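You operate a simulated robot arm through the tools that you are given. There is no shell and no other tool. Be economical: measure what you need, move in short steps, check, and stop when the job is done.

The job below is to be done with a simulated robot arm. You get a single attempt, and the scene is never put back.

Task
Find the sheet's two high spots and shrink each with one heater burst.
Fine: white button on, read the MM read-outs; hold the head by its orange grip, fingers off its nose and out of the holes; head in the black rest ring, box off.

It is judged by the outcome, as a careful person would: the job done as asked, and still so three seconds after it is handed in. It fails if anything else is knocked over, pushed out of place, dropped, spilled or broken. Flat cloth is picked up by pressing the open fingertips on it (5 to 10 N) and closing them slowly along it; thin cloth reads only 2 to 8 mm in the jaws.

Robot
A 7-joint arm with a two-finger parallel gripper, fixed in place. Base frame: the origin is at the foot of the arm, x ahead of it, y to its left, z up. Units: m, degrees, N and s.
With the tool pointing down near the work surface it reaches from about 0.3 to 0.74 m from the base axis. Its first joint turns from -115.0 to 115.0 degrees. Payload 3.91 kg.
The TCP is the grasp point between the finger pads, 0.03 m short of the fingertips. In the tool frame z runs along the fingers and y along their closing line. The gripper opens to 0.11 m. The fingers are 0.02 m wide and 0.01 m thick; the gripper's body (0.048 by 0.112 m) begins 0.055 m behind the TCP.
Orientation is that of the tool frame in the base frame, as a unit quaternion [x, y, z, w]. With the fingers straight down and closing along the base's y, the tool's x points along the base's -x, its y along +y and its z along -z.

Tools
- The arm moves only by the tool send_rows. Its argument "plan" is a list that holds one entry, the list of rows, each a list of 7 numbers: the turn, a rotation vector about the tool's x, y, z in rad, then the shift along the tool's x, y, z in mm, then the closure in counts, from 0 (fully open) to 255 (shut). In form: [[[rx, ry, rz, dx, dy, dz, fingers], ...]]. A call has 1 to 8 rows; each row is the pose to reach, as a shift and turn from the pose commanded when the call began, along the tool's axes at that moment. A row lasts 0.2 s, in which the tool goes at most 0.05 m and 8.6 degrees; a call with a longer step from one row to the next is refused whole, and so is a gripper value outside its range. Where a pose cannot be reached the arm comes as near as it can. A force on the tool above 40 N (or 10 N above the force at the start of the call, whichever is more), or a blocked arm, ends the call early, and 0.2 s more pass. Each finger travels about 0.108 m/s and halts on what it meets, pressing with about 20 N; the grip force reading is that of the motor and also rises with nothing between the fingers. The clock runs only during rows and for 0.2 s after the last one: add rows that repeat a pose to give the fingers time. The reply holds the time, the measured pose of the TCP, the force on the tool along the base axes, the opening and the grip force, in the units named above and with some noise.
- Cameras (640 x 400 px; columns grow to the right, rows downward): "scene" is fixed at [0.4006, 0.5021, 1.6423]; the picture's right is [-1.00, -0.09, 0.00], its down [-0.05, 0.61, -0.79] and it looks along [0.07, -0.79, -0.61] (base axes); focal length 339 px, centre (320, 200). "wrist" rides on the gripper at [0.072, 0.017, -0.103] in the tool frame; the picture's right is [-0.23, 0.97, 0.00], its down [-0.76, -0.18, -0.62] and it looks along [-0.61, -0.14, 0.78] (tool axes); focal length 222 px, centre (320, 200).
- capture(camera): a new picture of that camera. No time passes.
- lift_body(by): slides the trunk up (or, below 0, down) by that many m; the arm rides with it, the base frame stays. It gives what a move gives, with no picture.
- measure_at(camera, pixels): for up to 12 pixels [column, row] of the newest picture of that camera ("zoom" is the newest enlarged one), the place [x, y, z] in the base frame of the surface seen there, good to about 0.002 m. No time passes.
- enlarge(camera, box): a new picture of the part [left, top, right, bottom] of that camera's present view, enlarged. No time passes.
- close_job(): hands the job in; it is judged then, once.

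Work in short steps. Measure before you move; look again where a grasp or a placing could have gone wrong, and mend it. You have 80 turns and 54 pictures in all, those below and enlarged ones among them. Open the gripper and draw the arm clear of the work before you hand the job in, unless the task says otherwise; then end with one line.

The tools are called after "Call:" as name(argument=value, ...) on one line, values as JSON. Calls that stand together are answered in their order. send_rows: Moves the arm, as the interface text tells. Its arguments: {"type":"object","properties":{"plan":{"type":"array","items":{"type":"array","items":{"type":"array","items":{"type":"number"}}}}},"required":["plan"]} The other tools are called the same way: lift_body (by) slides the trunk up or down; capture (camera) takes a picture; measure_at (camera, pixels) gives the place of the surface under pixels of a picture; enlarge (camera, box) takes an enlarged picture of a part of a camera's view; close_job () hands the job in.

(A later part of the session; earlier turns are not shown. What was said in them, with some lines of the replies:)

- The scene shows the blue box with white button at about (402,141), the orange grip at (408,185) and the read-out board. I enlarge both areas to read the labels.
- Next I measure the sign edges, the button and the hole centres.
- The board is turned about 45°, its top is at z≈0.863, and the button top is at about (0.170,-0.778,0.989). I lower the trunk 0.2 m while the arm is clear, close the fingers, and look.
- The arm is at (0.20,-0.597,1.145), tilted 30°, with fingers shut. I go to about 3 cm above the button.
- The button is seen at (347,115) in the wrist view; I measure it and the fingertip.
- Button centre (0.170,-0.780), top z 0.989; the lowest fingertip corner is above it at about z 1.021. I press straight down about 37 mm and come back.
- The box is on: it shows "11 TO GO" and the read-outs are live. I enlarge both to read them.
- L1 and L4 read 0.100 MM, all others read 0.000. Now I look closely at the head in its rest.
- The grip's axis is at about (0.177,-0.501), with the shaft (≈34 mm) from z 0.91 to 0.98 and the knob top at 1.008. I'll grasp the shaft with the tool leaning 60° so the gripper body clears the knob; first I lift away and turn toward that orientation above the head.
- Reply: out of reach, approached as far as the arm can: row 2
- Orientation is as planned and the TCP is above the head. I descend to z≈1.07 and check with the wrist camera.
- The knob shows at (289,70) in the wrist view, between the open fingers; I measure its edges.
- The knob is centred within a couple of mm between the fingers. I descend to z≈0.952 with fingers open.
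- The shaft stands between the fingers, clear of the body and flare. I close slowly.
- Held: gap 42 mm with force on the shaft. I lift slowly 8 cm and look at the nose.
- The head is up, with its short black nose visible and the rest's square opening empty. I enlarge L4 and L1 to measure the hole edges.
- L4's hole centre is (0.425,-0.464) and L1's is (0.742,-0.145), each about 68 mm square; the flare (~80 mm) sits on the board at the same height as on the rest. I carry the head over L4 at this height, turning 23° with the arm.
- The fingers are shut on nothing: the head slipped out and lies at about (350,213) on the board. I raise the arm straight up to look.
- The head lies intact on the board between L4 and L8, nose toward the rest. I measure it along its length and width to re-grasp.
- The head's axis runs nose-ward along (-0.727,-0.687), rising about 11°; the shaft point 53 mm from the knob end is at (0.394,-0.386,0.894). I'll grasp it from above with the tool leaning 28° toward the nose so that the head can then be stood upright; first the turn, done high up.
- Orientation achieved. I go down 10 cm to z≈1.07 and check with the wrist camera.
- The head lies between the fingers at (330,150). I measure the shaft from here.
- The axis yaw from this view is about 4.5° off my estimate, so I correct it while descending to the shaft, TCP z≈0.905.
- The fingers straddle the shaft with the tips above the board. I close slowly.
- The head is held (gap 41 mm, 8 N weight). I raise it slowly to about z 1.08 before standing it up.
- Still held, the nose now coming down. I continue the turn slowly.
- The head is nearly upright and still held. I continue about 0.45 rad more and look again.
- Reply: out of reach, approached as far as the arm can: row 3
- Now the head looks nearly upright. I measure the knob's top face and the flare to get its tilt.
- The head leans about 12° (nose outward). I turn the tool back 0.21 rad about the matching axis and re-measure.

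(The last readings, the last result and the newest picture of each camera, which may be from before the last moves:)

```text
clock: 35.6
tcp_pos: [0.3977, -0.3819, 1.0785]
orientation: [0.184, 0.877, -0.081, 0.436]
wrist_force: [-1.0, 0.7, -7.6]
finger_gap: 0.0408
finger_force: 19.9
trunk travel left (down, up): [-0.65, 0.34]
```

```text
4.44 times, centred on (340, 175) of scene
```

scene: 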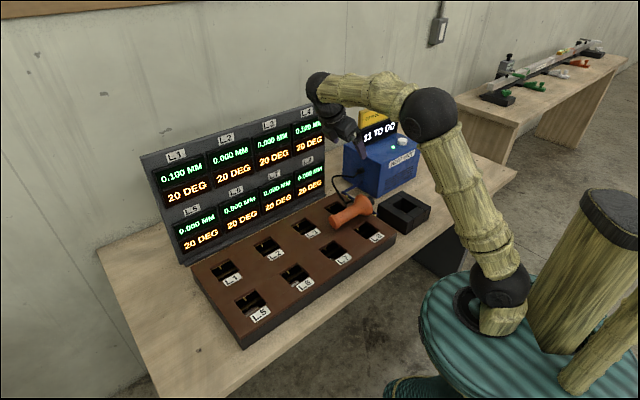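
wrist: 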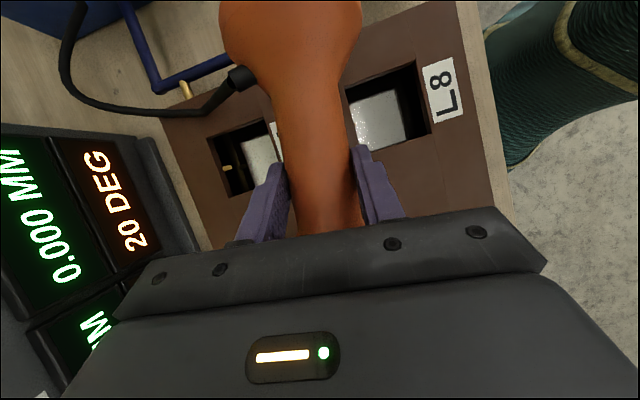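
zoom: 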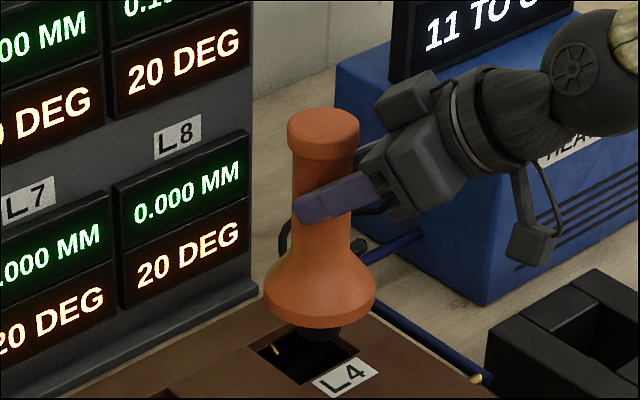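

Call:
measure_at(camera="zoom", pixels=[[323, 125], [298, 125], [348, 125], [323, 112], [323, 138], [321, 240], [320, 305], [268, 295], [373, 295], [295, 310], [345, 310], [321, 260]])

```text
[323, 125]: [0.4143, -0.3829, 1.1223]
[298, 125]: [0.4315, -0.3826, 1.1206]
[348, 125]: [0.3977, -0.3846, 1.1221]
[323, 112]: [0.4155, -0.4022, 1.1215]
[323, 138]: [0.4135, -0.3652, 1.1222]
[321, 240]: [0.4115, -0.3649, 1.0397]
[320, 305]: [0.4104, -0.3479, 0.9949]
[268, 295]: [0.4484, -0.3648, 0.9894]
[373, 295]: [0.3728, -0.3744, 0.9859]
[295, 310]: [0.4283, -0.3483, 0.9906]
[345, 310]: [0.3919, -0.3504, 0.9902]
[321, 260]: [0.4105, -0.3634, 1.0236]
```

The head is now upright (knob top level), with its axis at (0.411,-0.387) and flare bottom at z≈0.983. I shift slowly to above L4.

Call:
send_rows(plan=[[[0, 0, 0, -2, -5, 2.5, 255], [0, 0, 0, -6, -14, 7.5, 255], [0, 0, 0, -11, -26, 13.5, 255], [0, 0, 0, -16, -38.5, 20, 255], [0, 0, 0, -21, -51, 26, 255], [0, 0, 0, -25, -60, 31, 255], [0, 0, 0, -27.1, -65.2, 33.6, 255], [0, 0, 0, -27.1, -65.2, 33.6, 255]]])

Call:
send_rows(plan=[[[0, 0, 0, 6, -0.1, 4.5, 255], [0, 0, 0, 16, -0.4, 12, 255], [0, 0, 0, 28, -0.7, 21, 255], [0, 0, 0, 40, -1, 30.5, 255], [0, 0, 0, 52, -1.2, 39.5, 255], [0, 0, 0, 62, -1.4, 47.2, 255], [0, 0, 0, 67.6, -1.5, 51.5, 255], [0, 0, 0, 67.6, -1.5, 51.5, 255]]])

Call:
enlarge(camera="scene", box=[290, 140, 390, 230])

```text
clock: 37.4
tcp_pos: [0.4111, -0.4588, 1.08]
orientation: [0.184, 0.878, -0.081, 0.435]
wrist_force: [0.4, 0.2, -8.5]
finger_gap: 0.0407
finger_force: 20.1
trunk travel left (down, up): [-0.65, 0.34]
```

```text
clock: 39.2
tcp_pos: [0.4096, -0.4577, 0.9928]
orientation: [0.184, 0.878, -0.082, 0.434]
wrist_force: [-0.6, -0.5, -8.0]
finger_gap: 0.0409
finger_force: 19.9
trunk travel left (down, up): [-0.65, 0.34]
```

```text
4.44 times, centred on (340, 185) of scene
```

zoom: 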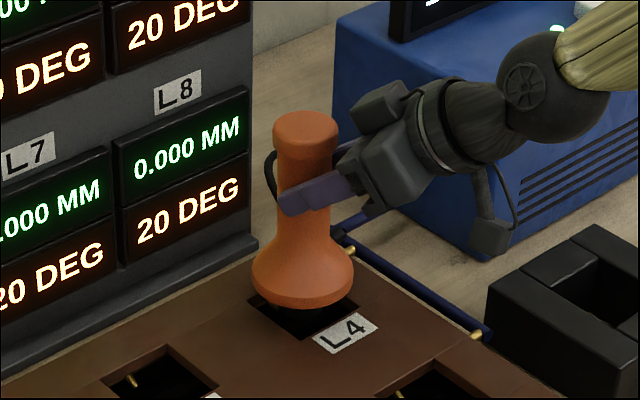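

Call:
measure_at(camera="zoom", pixels=[[306, 128], [283, 128], [330, 128], [306, 116], [306, 140], [303, 298], [256, 280], [350, 280], [280, 298], [326, 298], [340, 345]])

```text
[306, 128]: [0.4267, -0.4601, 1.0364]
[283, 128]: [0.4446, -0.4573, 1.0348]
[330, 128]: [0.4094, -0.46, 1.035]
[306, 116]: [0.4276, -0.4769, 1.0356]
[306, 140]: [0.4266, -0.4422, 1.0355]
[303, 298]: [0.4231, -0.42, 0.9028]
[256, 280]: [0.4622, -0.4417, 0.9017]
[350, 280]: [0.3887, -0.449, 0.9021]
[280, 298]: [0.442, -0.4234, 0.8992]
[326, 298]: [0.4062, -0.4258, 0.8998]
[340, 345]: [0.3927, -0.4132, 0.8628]
```

Flare centre is (0.4255,-0.460), about 4 mm short in y, with 28 mm to go down. I lower it onto L4 with that correction and watch the read-outs.

Call:
send_rows(plan=[[[0, 0, 0, 4, -3, 5, 255], [0, 0, 0, 10, -4, 10, 255], [0, 0, 0, 15, -4.1, 13.5, 255], [0, 0, 0, 18.5, -4.2, 16, 255], [0, 0, 0, 20.5, -4.2, 17.6, 255], [0, 0, 0, 21.7, -4.2, 18.5, 255]]])

Call:
capture(camera="scene")

```text
clock: 40.6
tcp_pos: [0.41, -0.4626, 0.9663]
orientation: [0.183, 0.877, -0.081, 0.436]
wrist_force: [0.4, 0.3, -5.5]
finger_gap: 0.0409
finger_force: 20.8
trunk travel left (down, up): [-0.65, 0.34]
```

```text
14 pictures are left
```

scene: 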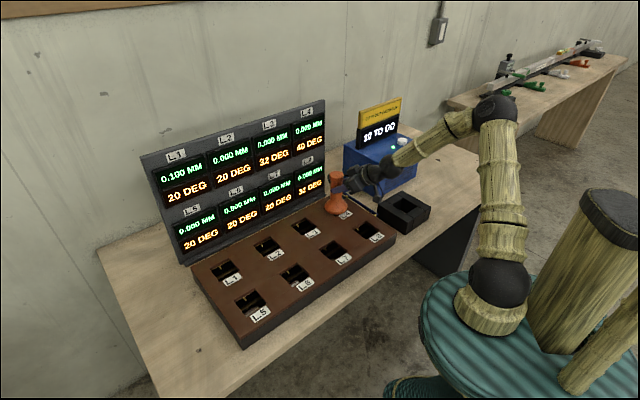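

The burst fired: "10 TO GO", L4 reads about 0.000 and 60 DEG. I lift off at once, slowly, 8 cm.

Call:
send_rows(plan=[[[0, 0, 0, -6, 0.1, -4.5, 255], [0, 0, 0, -16, 0.4, -12, 255], [0, 0, 0, -28, 0.6, -21, 255], [0, 0, 0, -40, 0.9, -30.5, 255], [0, 0, 0, -52, 1.2, -39.5, 255], [0, 0, 0, -60, 1.4, -45.5, 255], [0, 0, 0, -63.6, 1.5, -48.5, 255], [0, 0, 0, -63.6, 1.5, -48.5, 255]]])

Call:
enlarge(camera="scene", box=[240, 90, 420, 220])

```text
clock: 42.4
tcp_pos: [0.4087, -0.461, 1.0456]
orientation: [0.184, 0.877, -0.082, 0.435]
wrist_force: [-0.2, 0.1, -7.9]
finger_gap: 0.0409
finger_force: 20.2
trunk travel left (down, up): [-0.65, 0.34]
```

```text
3.08 times, centred on (330, 155) of scene
```

zoom: 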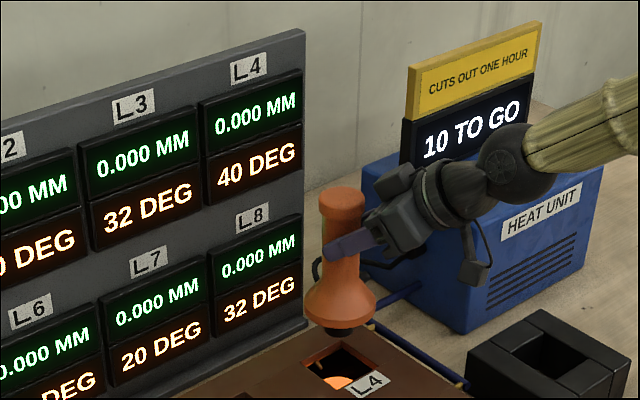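

L4 now reads 0.000 MM and 40 DEG. I carry the head slowly along the board toward L1 at this height.

Call:
send_rows(plan=[[[0, 0, 0, -1.3, 5.6, 1.8, 255], [0, 0, 0, -4.2, 18.5, 6.1, 255], [0, 0, 0, -8.9, 38.9, 12.8, 255], [0, 0, 0, -14, 61.2, 20.2, 255], [0, 0, 0, -19, 83.4, 27.5, 255], [0, 0, 0, -24.1, 105.7, 34.9, 255], [0, 0, 0, -28.8, 126.1, 41.6, 255], [0, 0, 0, -31.6, 138.8, 45.8, 255]]])

Call:
send_rows(plan=[[[0, 0, 0, -1.3, 5.6, 1.8, 255], [0, 0, 0, -4.2, 18.5, 6.1, 255], [0, 0, 0, -8.9, 38.9, 12.8, 255], [0, 0, 0, -14, 61.2, 20.2, 255], [0, 0, 0, -19, 83.4, 27.5, 255], [0, 0, 0, -24.1, 105.7, 34.9, 255], [0, 0, 0, -28.8, 126.1, 41.6, 255], [0, 0, 0, -31.6, 138.8, 45.8, 255]]])

Call:
capture(camera="scene")

```text
clock: 44.2
tcp_pos: [0.5168, -0.3578, 1.0454]
orientation: [0.184, 0.878, -0.081, 0.434]
wrist_force: [0.2, 0.4, -8.0]
finger_gap: 0.0409
finger_force: 20.0
trunk travel left (down, up): [-0.65, 0.34]
```

```text
clock: 46.0
tcp_pos: [0.6217, -0.2511, 1.0468]
orientation: [0.185, 0.877, -0.082, 0.435]
wrist_force: [0.1, -0.6, -7.3]
finger_gap: 0.0408
finger_force: 19.5
trunk travel left (down, up): [-0.65, 0.34]
```

```text
12 pictures are left
```

scene: 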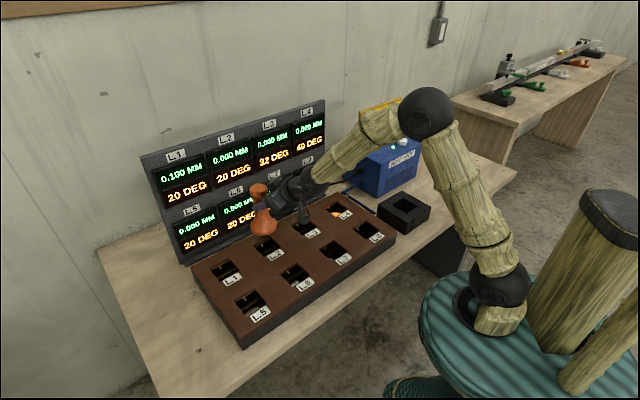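

Still firmly held. I make the last 15 cm stretch to L1, then descend to a few cm above it.

Call:
send_rows(plan=[[[0, 0, 0, -1.3, 5.6, 1.8, 255], [0, 0, 0, -4.1, 18.7, 5.9, 255], [0, 0, 0, -8.5, 39.4, 12.3, 255], [0, 0, 0, -13.4, 61.9, 19.4, 255], [0, 0, 0, -18.2, 84.4, 26.4, 255], [0, 0, 0, -23.1, 107, 33.5, 255], [0, 0, 0, -27.5, 127.6, 39.9, 255], [0, 0, 0, -30.2, 140.5, 43.9, 255]]])

Call:
send_rows(plan=[[[0, 0, 0, 4, -0.1, 3, 255], [0, 0, 0, 12, -0.3, 9, 255], [0, 0, 0, 22, -0.5, 17, 255], [0, 0, 0, 32, -0.7, 24.5, 255], [0, 0, 0, 38.2, -0.9, 29.1, 255], [0, 0, 0, 38.2, -0.9, 29.1, 255]]])

Call:
enlarge(camera="scene", box=[180, 190, 280, 290])

```text
clock: 47.8
tcp_pos: [0.7272, -0.1421, 1.0444]
orientation: [0.183, 0.878, -0.081, 0.434]
wrist_force: [-0.7, -0.6, -7.6]
finger_gap: 0.0406
finger_force: 20.0
trunk travel left (down, up): [-0.65, 0.34]
```

```text
clock: 49.2
tcp_pos: [0.7261, -0.143, 0.9961]
orientation: [0.183, 0.878, -0.081, 0.435]
wrist_force: [-1.1, -1.4, -8.5]
finger_gap: 0.0407
finger_force: 20.0
trunk travel left (down, up): [-0.65, 0.34]
```

```text
4.00 times, centred on (230, 240) of scene
```

zoom: 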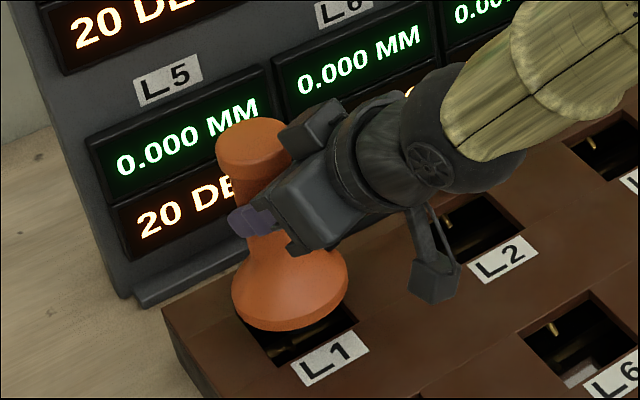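

Call:
measure_at(camera="zoom", pixels=[[252, 140], [228, 140], [275, 140], [252, 128], [252, 153], [290, 318], [240, 298], [343, 285], [265, 318], [315, 315], [430, 298]])

```text
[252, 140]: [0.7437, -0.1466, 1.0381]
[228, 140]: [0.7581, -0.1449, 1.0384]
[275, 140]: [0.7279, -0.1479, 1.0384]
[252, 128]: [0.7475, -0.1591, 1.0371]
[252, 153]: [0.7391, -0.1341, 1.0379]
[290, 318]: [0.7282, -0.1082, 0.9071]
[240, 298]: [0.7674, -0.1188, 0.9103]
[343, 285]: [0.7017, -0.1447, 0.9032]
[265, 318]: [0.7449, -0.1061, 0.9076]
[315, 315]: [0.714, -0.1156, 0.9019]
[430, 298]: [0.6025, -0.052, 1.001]
```

The head's flare centre is (0.741,-0.146), right over L1's (0.742,-0.145). I lower it 31 mm.

Call:
send_rows(plan=[[[0, 0, 0, 5, -0.1, 3.8, 255], [0, 0, 0, 12, -0.3, 9.1, 255], [0, 0, 0, 17.5, -0.4, 13.3, 255], [0, 0, 0, 21, -0.5, 16, 255], [0, 0, 0, 23.2, -0.5, 17.7, 255], [0, 0, 0, 24.6, -0.6, 18.8, 255]]])

Call:
capture(camera="scene")

```text
clock: 50.6
tcp_pos: [0.7261, -0.1425, 0.9657]
orientation: [0.184, 0.877, -0.081, 0.436]
wrist_force: [0.1, -0.2, -4.6]
finger_gap: 0.0406
finger_force: 19.8
trunk travel left (down, up): [-0.65, 0.34]
```

```text
10 pictures are left
```

scene: 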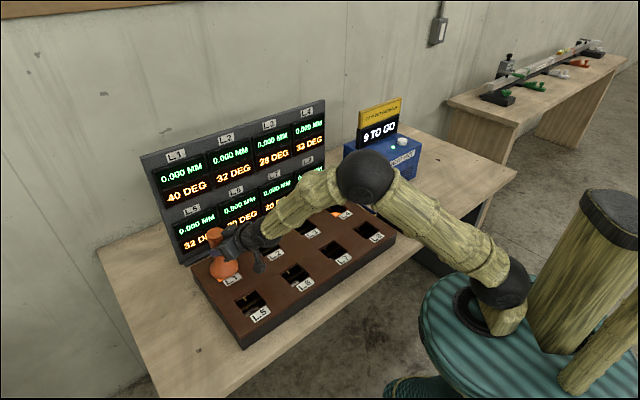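

"9 TO GO" and L1 reads 0.000. I lift off slowly and start back along the board.

Call:
send_rows(plan=[[[0, 0, 0, -6, 0.1, -4.5, 255], [0, 0, 0, -16, 0.4, -12, 255], [0, 0, 0, -28, 0.6, -21, 255], [0, 0, 0, -40, 0.9, -30.5, 255], [0, 0, 0, -52, 1.2, -39.5, 255], [0, 0, 0, -60, 1.4, -45.5, 255], [0, 0, 0, -63.6, 1.5, -48.5, 255], [0, 0, 0, -63.6, 1.5, -48.5, 255]]])

Call:
send_rows(plan=[[[0, 0, 0, 1.3, -5.6, -1.8, 255], [0, 0, 0, 4.2, -18.5, -6.1, 255], [0, 0, 0, 8.9, -38.9, -12.8, 255], [0, 0, 0, 14, -61.2, -20.2, 255], [0, 0, 0, 19, -83.4, -27.5, 255], [0, 0, 0, 24.1, -105.7, -34.9, 255], [0, 0, 0, 28.8, -126.1, -41.6, 255], [0, 0, 0, 31.6, -138.8, -45.8, 255]]])

Call:
send_rows(plan=[[[0, 0, 0, 1.3, -5.6, -1.8, 255], [0, 0, 0, 4.2, -18.5, -6.1, 255], [0, 0, 0, 8.9, -38.9, -12.8, 255], [0, 0, 0, 14, -61.2, -20.2, 255], [0, 0, 0, 19, -83.4, -27.5, 255], [0, 0, 0, 24.1, -105.7, -34.9, 255], [0, 0, 0, 28.8, -126.1, -41.6, 255], [0, 0, 0, 31.6, -138.8, -45.8, 255]]])

Call:
enlarge(camera="scene", box=[140, 90, 420, 260])

```text
clock: 52.4
tcp_pos: [0.7279, -0.1426, 1.0454]
orientation: [0.184, 0.878, -0.082, 0.435]
wrist_force: [-0.1, 1.0, -7.9]
finger_gap: 0.0408
finger_force: 19.8
trunk travel left (down, up): [-0.65, 0.34]
```

```text
clock: 54.2
tcp_pos: [0.6206, -0.2488, 1.0455]
orientation: [0.185, 0.877, -0.082, 0.435]
wrist_force: [0.6, -0.1, -8.3]
finger_gap: 0.0407
finger_force: 20.1
trunk travel left (down, up): [-0.65, 0.34]
```

```text
clock: 56.0
tcp_pos: [0.5143, -0.3537, 1.0466]
orientation: [0.184, 0.878, -0.081, 0.435]
wrist_force: [0.0, 0.0, -8.1]
finger_gap: 0.0406
finger_force: 20.4
trunk travel left (down, up): [-0.65, 0.34]
```

```text
2.29 times, centred on (280, 175) of scene
```

zoom: 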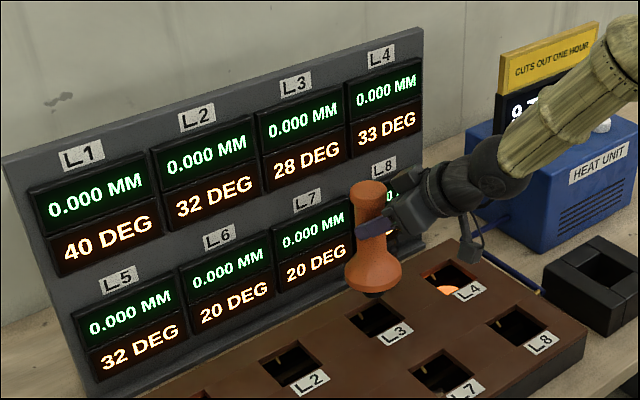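

All eight spots now read 0.000 MM. I continue toward the rest, turning the tool -34° about the vertical so that the arm stays comfortable.

Call:
send_rows(plan=[[[0.019, 0, 0.015, 1.7, -5, -2.3, 255], [0.062, -0.001, 0.047, 5.4, -16.1, -7.5, 255], [0.134, -0.003, 0.102, 11.6, -34.7, -16.2, 255], [0.21, -0.005, 0.16, 18.2, -54.6, -25.5, 255], [0.286, -0.007, 0.218, 24.8, -74.5, -34.7, 255], [0.363, -0.008, 0.277, 31.4, -94.3, -44, 255], [0.434, -0.01, 0.331, 37.6, -112.9, -52.7, 255], [0.477, -0.011, 0.364, 41.3, -124.1, -57.9, 255]]])

Call:
enlarge(camera="scene", box=[300, 140, 450, 240])

```text
clock: 57.8
tcp_pos: [0.4008, -0.4406, 1.0465]
orientation: [0.435, 0.784, -0.206, 0.391]
wrist_force: [0.5, 0.4, -8.6]
finger_gap: 0.0407
finger_force: 19.7
trunk travel left (down, up): [-0.65, 0.34]
```

```text
4.00 times, centred on (375, 190) of scene
```

zoom: 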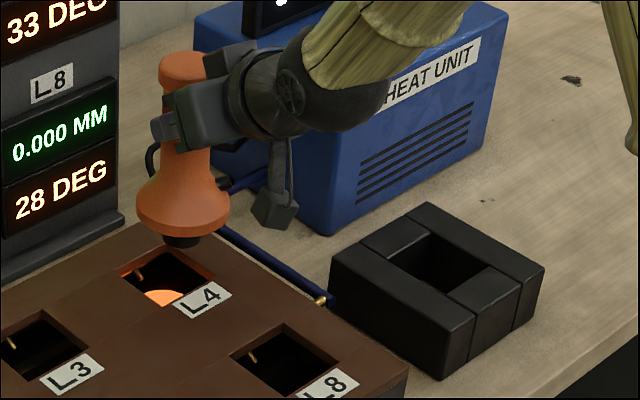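

Call:
measure_at(camera="zoom", pixels=[[334, 258], [427, 206], [540, 264], [447, 322], [379, 253], [434, 229], [497, 265], [445, 292], [187, 68], [187, 225], [140, 210], [226, 215]])

```text
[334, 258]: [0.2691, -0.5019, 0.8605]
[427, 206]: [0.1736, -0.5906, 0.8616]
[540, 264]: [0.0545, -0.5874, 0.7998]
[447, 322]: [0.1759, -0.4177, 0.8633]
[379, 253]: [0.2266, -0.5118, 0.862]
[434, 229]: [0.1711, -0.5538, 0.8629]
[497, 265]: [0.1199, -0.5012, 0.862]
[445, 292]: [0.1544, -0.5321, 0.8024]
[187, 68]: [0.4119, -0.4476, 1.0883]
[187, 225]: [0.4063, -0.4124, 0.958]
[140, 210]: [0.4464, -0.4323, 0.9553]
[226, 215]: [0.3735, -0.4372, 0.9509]
```

The rest ring's centre is (0.1745,-0.503) and the head's axis is about 11 mm from the TCP along (0.7,-0.7). I carry the head over the ring in two slow stretches.

Call:
send_rows(plan=[[[0, 0, 0, 0.9, -4.5, -1.4, 255], [0, 0, 0, 3.1, -14.8, -4.5, 255], [0, 0, 0, 6.6, -31.8, -9.6, 255], [0, 0, 0, 10.4, -50, -15.1, 255], [0, 0, 0, 14.2, -68.2, -20.6, 255], [0, 0, 0, 18, -86.3, -26.1, 255], [0, 0, 0, 21.6, -103.4, -31.2, 255], [0, 0, 0, 23.7, -113.6, -34.3, 255]]])

Call:
send_rows(plan=[[[0, 0, 0, 0.9, -4.5, -1.4, 255], [0, 0, 0, 3.1, -14.8, -4.5, 255], [0, 0, 0, 6.6, -31.8, -9.6, 255], [0, 0, 0, 10.4, -50, -15.1, 255], [0, 0, 0, 14.2, -68.2, -20.6, 255], [0, 0, 0, 18, -86.3, -26.1, 255], [0, 0, 0, 21.6, -103.4, -31.2, 255], [0, 0, 0, 23.7, -113.6, -34.3, 255]]])

Call:
send_rows(plan=[[[0, 0, 0, 4, -0.1, 3, 255], [0, 0, 0, 12, -0.3, 9.2, 255], [0, 0, 0, 22, -0.5, 16.9, 255], [0, 0, 0, 31, -0.7, 23.8, 255], [0, 0, 0, 35.6, -0.8, 27.4, 255], [0, 0, 0, 35.6, -0.8, 27.4, 255]]])

Call:
enlarge(camera="scene", box=[350, 130, 450, 230])

```text
clock: 59.6
tcp_pos: [0.2807, -0.467, 1.047]
orientation: [0.435, 0.784, -0.207, 0.392]
wrist_force: [-0.5, 0.0, -8.9]
finger_gap: 0.041
finger_force: 20.2
trunk travel left (down, up): [-0.65, 0.34]
```

```text
clock: 61.4
tcp_pos: [0.162, -0.4909, 1.0486]
orientation: [0.436, 0.784, -0.207, 0.391]
wrist_force: [-0.3, -0.7, -7.7]
finger_gap: 0.0407
finger_force: 19.9
trunk travel left (down, up): [-0.65, 0.34]
```

```text
clock: 62.8
tcp_pos: [0.1636, -0.4924, 1.0033]
orientation: [0.435, 0.784, -0.207, 0.392]
wrist_force: [-0.3, -0.6, -7.3]
finger_gap: 0.041
finger_force: 20.2
trunk travel left (down, up): [-0.65, 0.34]
```

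```text
4.00 times, centred on (400, 180) of scene
```

zoom: 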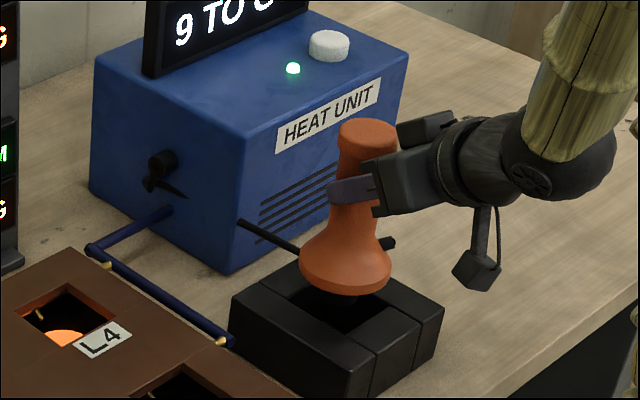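

Call:
measure_at(camera="zoom", pixels=[[368, 134], [346, 134], [391, 134], [368, 124], [368, 145], [345, 285], [304, 272], [388, 272], [322, 285], [368, 286], [235, 300], [340, 362]])

```text
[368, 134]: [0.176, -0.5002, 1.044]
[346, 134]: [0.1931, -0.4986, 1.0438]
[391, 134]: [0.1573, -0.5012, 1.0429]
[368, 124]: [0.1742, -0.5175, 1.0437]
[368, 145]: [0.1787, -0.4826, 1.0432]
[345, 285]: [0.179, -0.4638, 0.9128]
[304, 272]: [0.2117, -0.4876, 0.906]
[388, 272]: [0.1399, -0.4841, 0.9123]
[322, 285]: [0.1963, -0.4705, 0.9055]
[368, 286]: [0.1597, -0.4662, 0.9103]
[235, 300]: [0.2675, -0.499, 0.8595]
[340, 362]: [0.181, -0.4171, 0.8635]
```

The flare is centred over the ring at (0.176,-0.503). I lower 36.5 mm into the rest.

Call:
send_rows(plan=[[[0, 0, 0, 5, -0.1, 3.8, 255], [0, 0, 0, 13, -0.3, 10, 255], [0, 0, 0, 20, -0.5, 15.4, 255], [0, 0, 0, 25, -0.6, 19.2, 255], [0, 0, 0, 27.7, -0.6, 21.3, 255], [0, 0, 0, 28.9, -0.7, 22.2, 255], [0, 0, 0, 28.9, -0.7, 22.2, 255]]])

Call:
enlarge(camera="scene", box=[350, 130, 450, 230])

```text
clock: 64.4
tcp_pos: [0.1643, -0.4929, 0.9682]
orientation: [0.434, 0.784, -0.208, 0.393]
wrist_force: [0.4, -0.8, 1.7]
finger_gap: 0.0408
finger_force: 20.6
trunk travel left (down, up): [-0.65, 0.34]
```

```text
4.00 times, centred on (400, 180) of scene
```

zoom: 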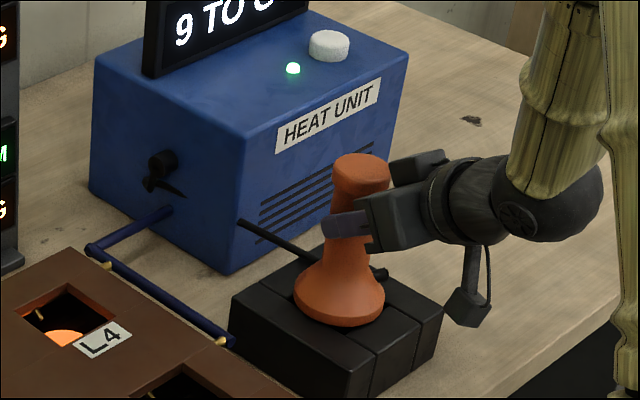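

Seated: the weight is off the wrist. I open slowly and then rise straight up.

Call:
send_rows(plan=[[[0, 0, 0, 0, 0, 0, 150], [0, 0, 0, 0, 0, 0, 120], [0, 0, 0, 0, 0, 0, 70], [0, 0, 0, 0, 0, 0, 0], [0, 0, 0, 0, 0, 0, 0], [0, 0, 0, 0, 0, 0, 0]]])

Call:
send_rows(plan=[[[0, 0, 0, -8, 0.2, -6.1, 0], [0, 0, 0, -24, 0.5, -18.3, 0], [0, 0, 0, -48, 1, -36.6, 0], [0, 0, 0, -80, 1.8, -61, 0], [0, 0, 0, -112, 2.5, -85, 0], [0, 0, 0, -140, 3, -107, 0], [0, 0, 0, -140, 3, -107, 0]]])

Call:
capture(camera="scene")

```text
clock: 65.8
tcp_pos: [0.1636, -0.4919, 0.9658]
orientation: [0.435, 0.784, -0.207, 0.392]
wrist_force: [-0.9, 0.7, 0.8]
finger_gap: 0.1097
finger_force: 0.1
trunk travel left (down, up): [-0.65, 0.34]
```

```text
clock: 67.4
tcp_pos: [0.1635, -0.4898, 1.1411]
orientation: [0.435, 0.784, -0.207, 0.392]
wrist_force: [-0.4, 0.4, 0.1]
finger_gap: 0.1098
finger_force: 0.1
trunk travel left (down, up): [-0.65, 0.34]
```

```text
5 pictures are left
```

scene: 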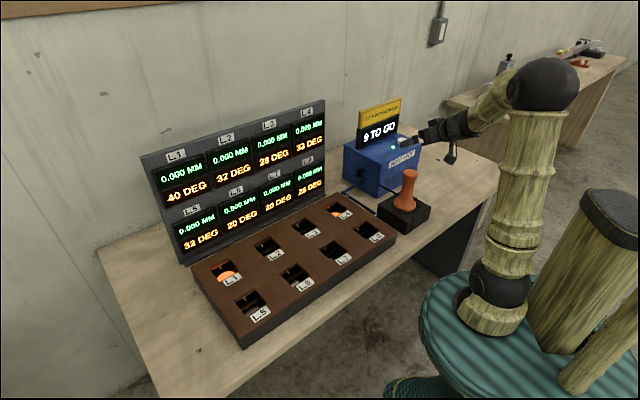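

The head stands upright in its rest with all read-outs at 0.000. Now I close the fingers and go above the white button (0.170,-0.780) to switch the box off.

Call:
send_rows(plan=[[[0, 0, 0, -15, -21, 29, 60], [0, 0, 0, -31, -43, 59, 130], [0, 0, 0, -47, -65, 88, 200], [0, 0, 0, -63, -86, 118, 255], [0, 0, 0, -79, -108, 147, 255], [0, 0, 0, -95, -130, 177, 255], [0, 0, 0, -109.8, -150.9, 205.8, 255], [0, 0, 0, -109.8, -150.9, 205.8, 255]]])

Call:
send_rows(plan=[[[0, 0, 0, 20, -0.5, 15.2, 255], [0, 0, 0, 39.6, -0.9, 30.4, 255], [0, 0, 0, 39.6, -0.9, 30.4, 255]]])

Call:
enlarge(camera="scene", box=[350, 90, 450, 160])

```text
clock: 69.2
tcp_pos: [0.1589, -0.7644, 1.099]
orientation: [0.435, 0.783, -0.207, 0.392]
wrist_force: [-0.2, -0.3, 1.1]
finger_gap: 0.0002
finger_force: 19.9
trunk travel left (down, up): [-0.65, 0.34]
```

```text
clock: 70.0
tcp_pos: [0.16, -0.7674, 1.0521]
orientation: [0.434, 0.784, -0.206, 0.393]
wrist_force: [0.7, -0.4, 0.2]
finger_gap: 0.0
finger_force: 20.0
trunk travel left (down, up): [-0.65, 0.34]
```

```text
5.71 times, centred on (400, 125) of scene
```

zoom: 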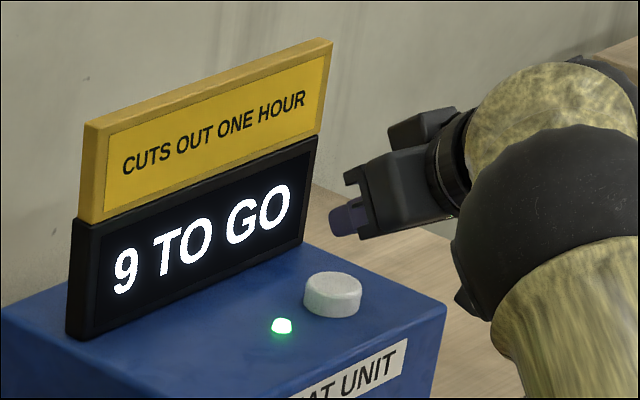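

The tips are about 37 mm above the button. I press down 42 mm and come back.

Call:
send_rows(plan=[[[0, 0, 0, 16, -0.4, 12.2, 255], [0, 0, 0, 26, -0.6, 20, 255], [0, 0, 0, 30, -0.7, 23, 255], [0, 0, 0, 33.3, -0.8, 25.5, 255], [0, 0, 0, 20, -0.4, 15, 255], [0, 0, 0, 0, 0, 0, 255], [0, 0, 0, -30, 0.7, -23, 255]]])

Call:
capture(camera="scene")

```text
clock: 71.6
tcp_pos: [0.1614, -0.7683, 1.0917]
orientation: [0.435, 0.784, -0.207, 0.393]
wrist_force: [0.4, 0.2, 0.3]
finger_gap: 0.0001
finger_force: 20.3
trunk travel left (down, up): [-0.65, 0.34]
```

```text
3 pictures are left
```

scene: 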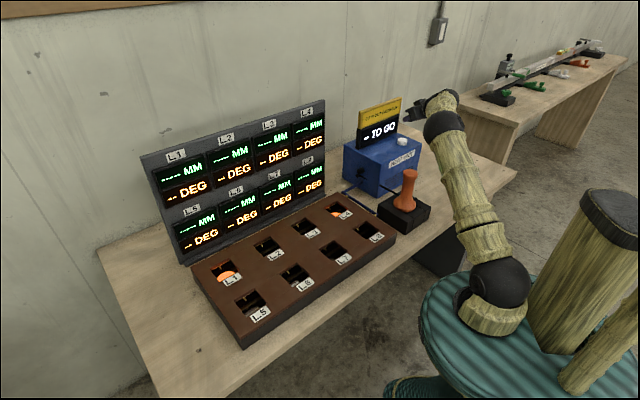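

The box is off and the displays are blank. I draw the arm back and up and open the gripper.

Call:
send_rows(plan=[[[0, 0, 0, 7.3, 19.4, -32.4, 255], [0, 0, 0, 14.6, 38.7, -64.7, 255], [0, 0, 0, 21.9, 58.1, -97.1, 180], [0, 0, 0, 29.1, 77.5, -129.5, 120], [0, 0, 0, 36.4, 96.9, -161.9, 60], [0, 0, 0, 43.7, 116.2, -194.2, 0], [0, 0, 0, 51, 135.6, -226.6, 0], [0, 0, 0, 51, 135.6, -226.6, 0]]])

Call:
enlarge(camera="scene", box=[320, 80, 460, 240])

```text
clock: 73.4
tcp_pos: [0.1605, -0.5166, 1.1907]
orientation: [0.435, 0.784, -0.207, 0.391]
wrist_force: [-0.1, 0.1, 1.0]
finger_gap: 0.1099
finger_force: 0.1
trunk travel left (down, up): [-0.65, 0.34]
```

```text
2.50 times, centred on (390, 160) of scene
```

zoom: 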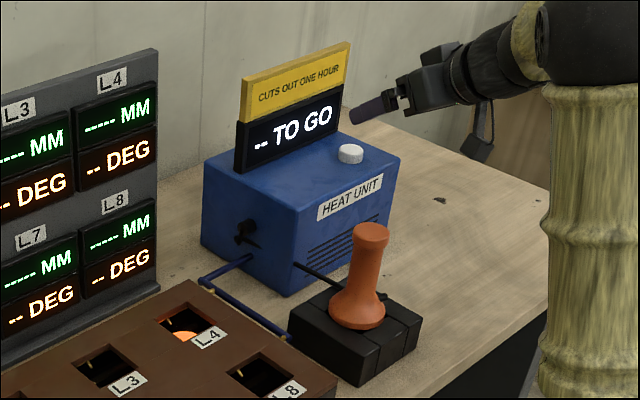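

The head stands in its rest, the box is off, and the arm is clear with the gripper open. I hand the job in.

Call:
close_job()

```text
The job is handed in.
```

The job is handed in, but the head slipped out of the grip once. It fell onto the board on the first carry and showed no visible damage, and I picked it up and carried on. The two high spots, L1 and L4, read 0.100 MM and now read 0.000 MM after one burst each; the head is back in its rest ring and the box is off.
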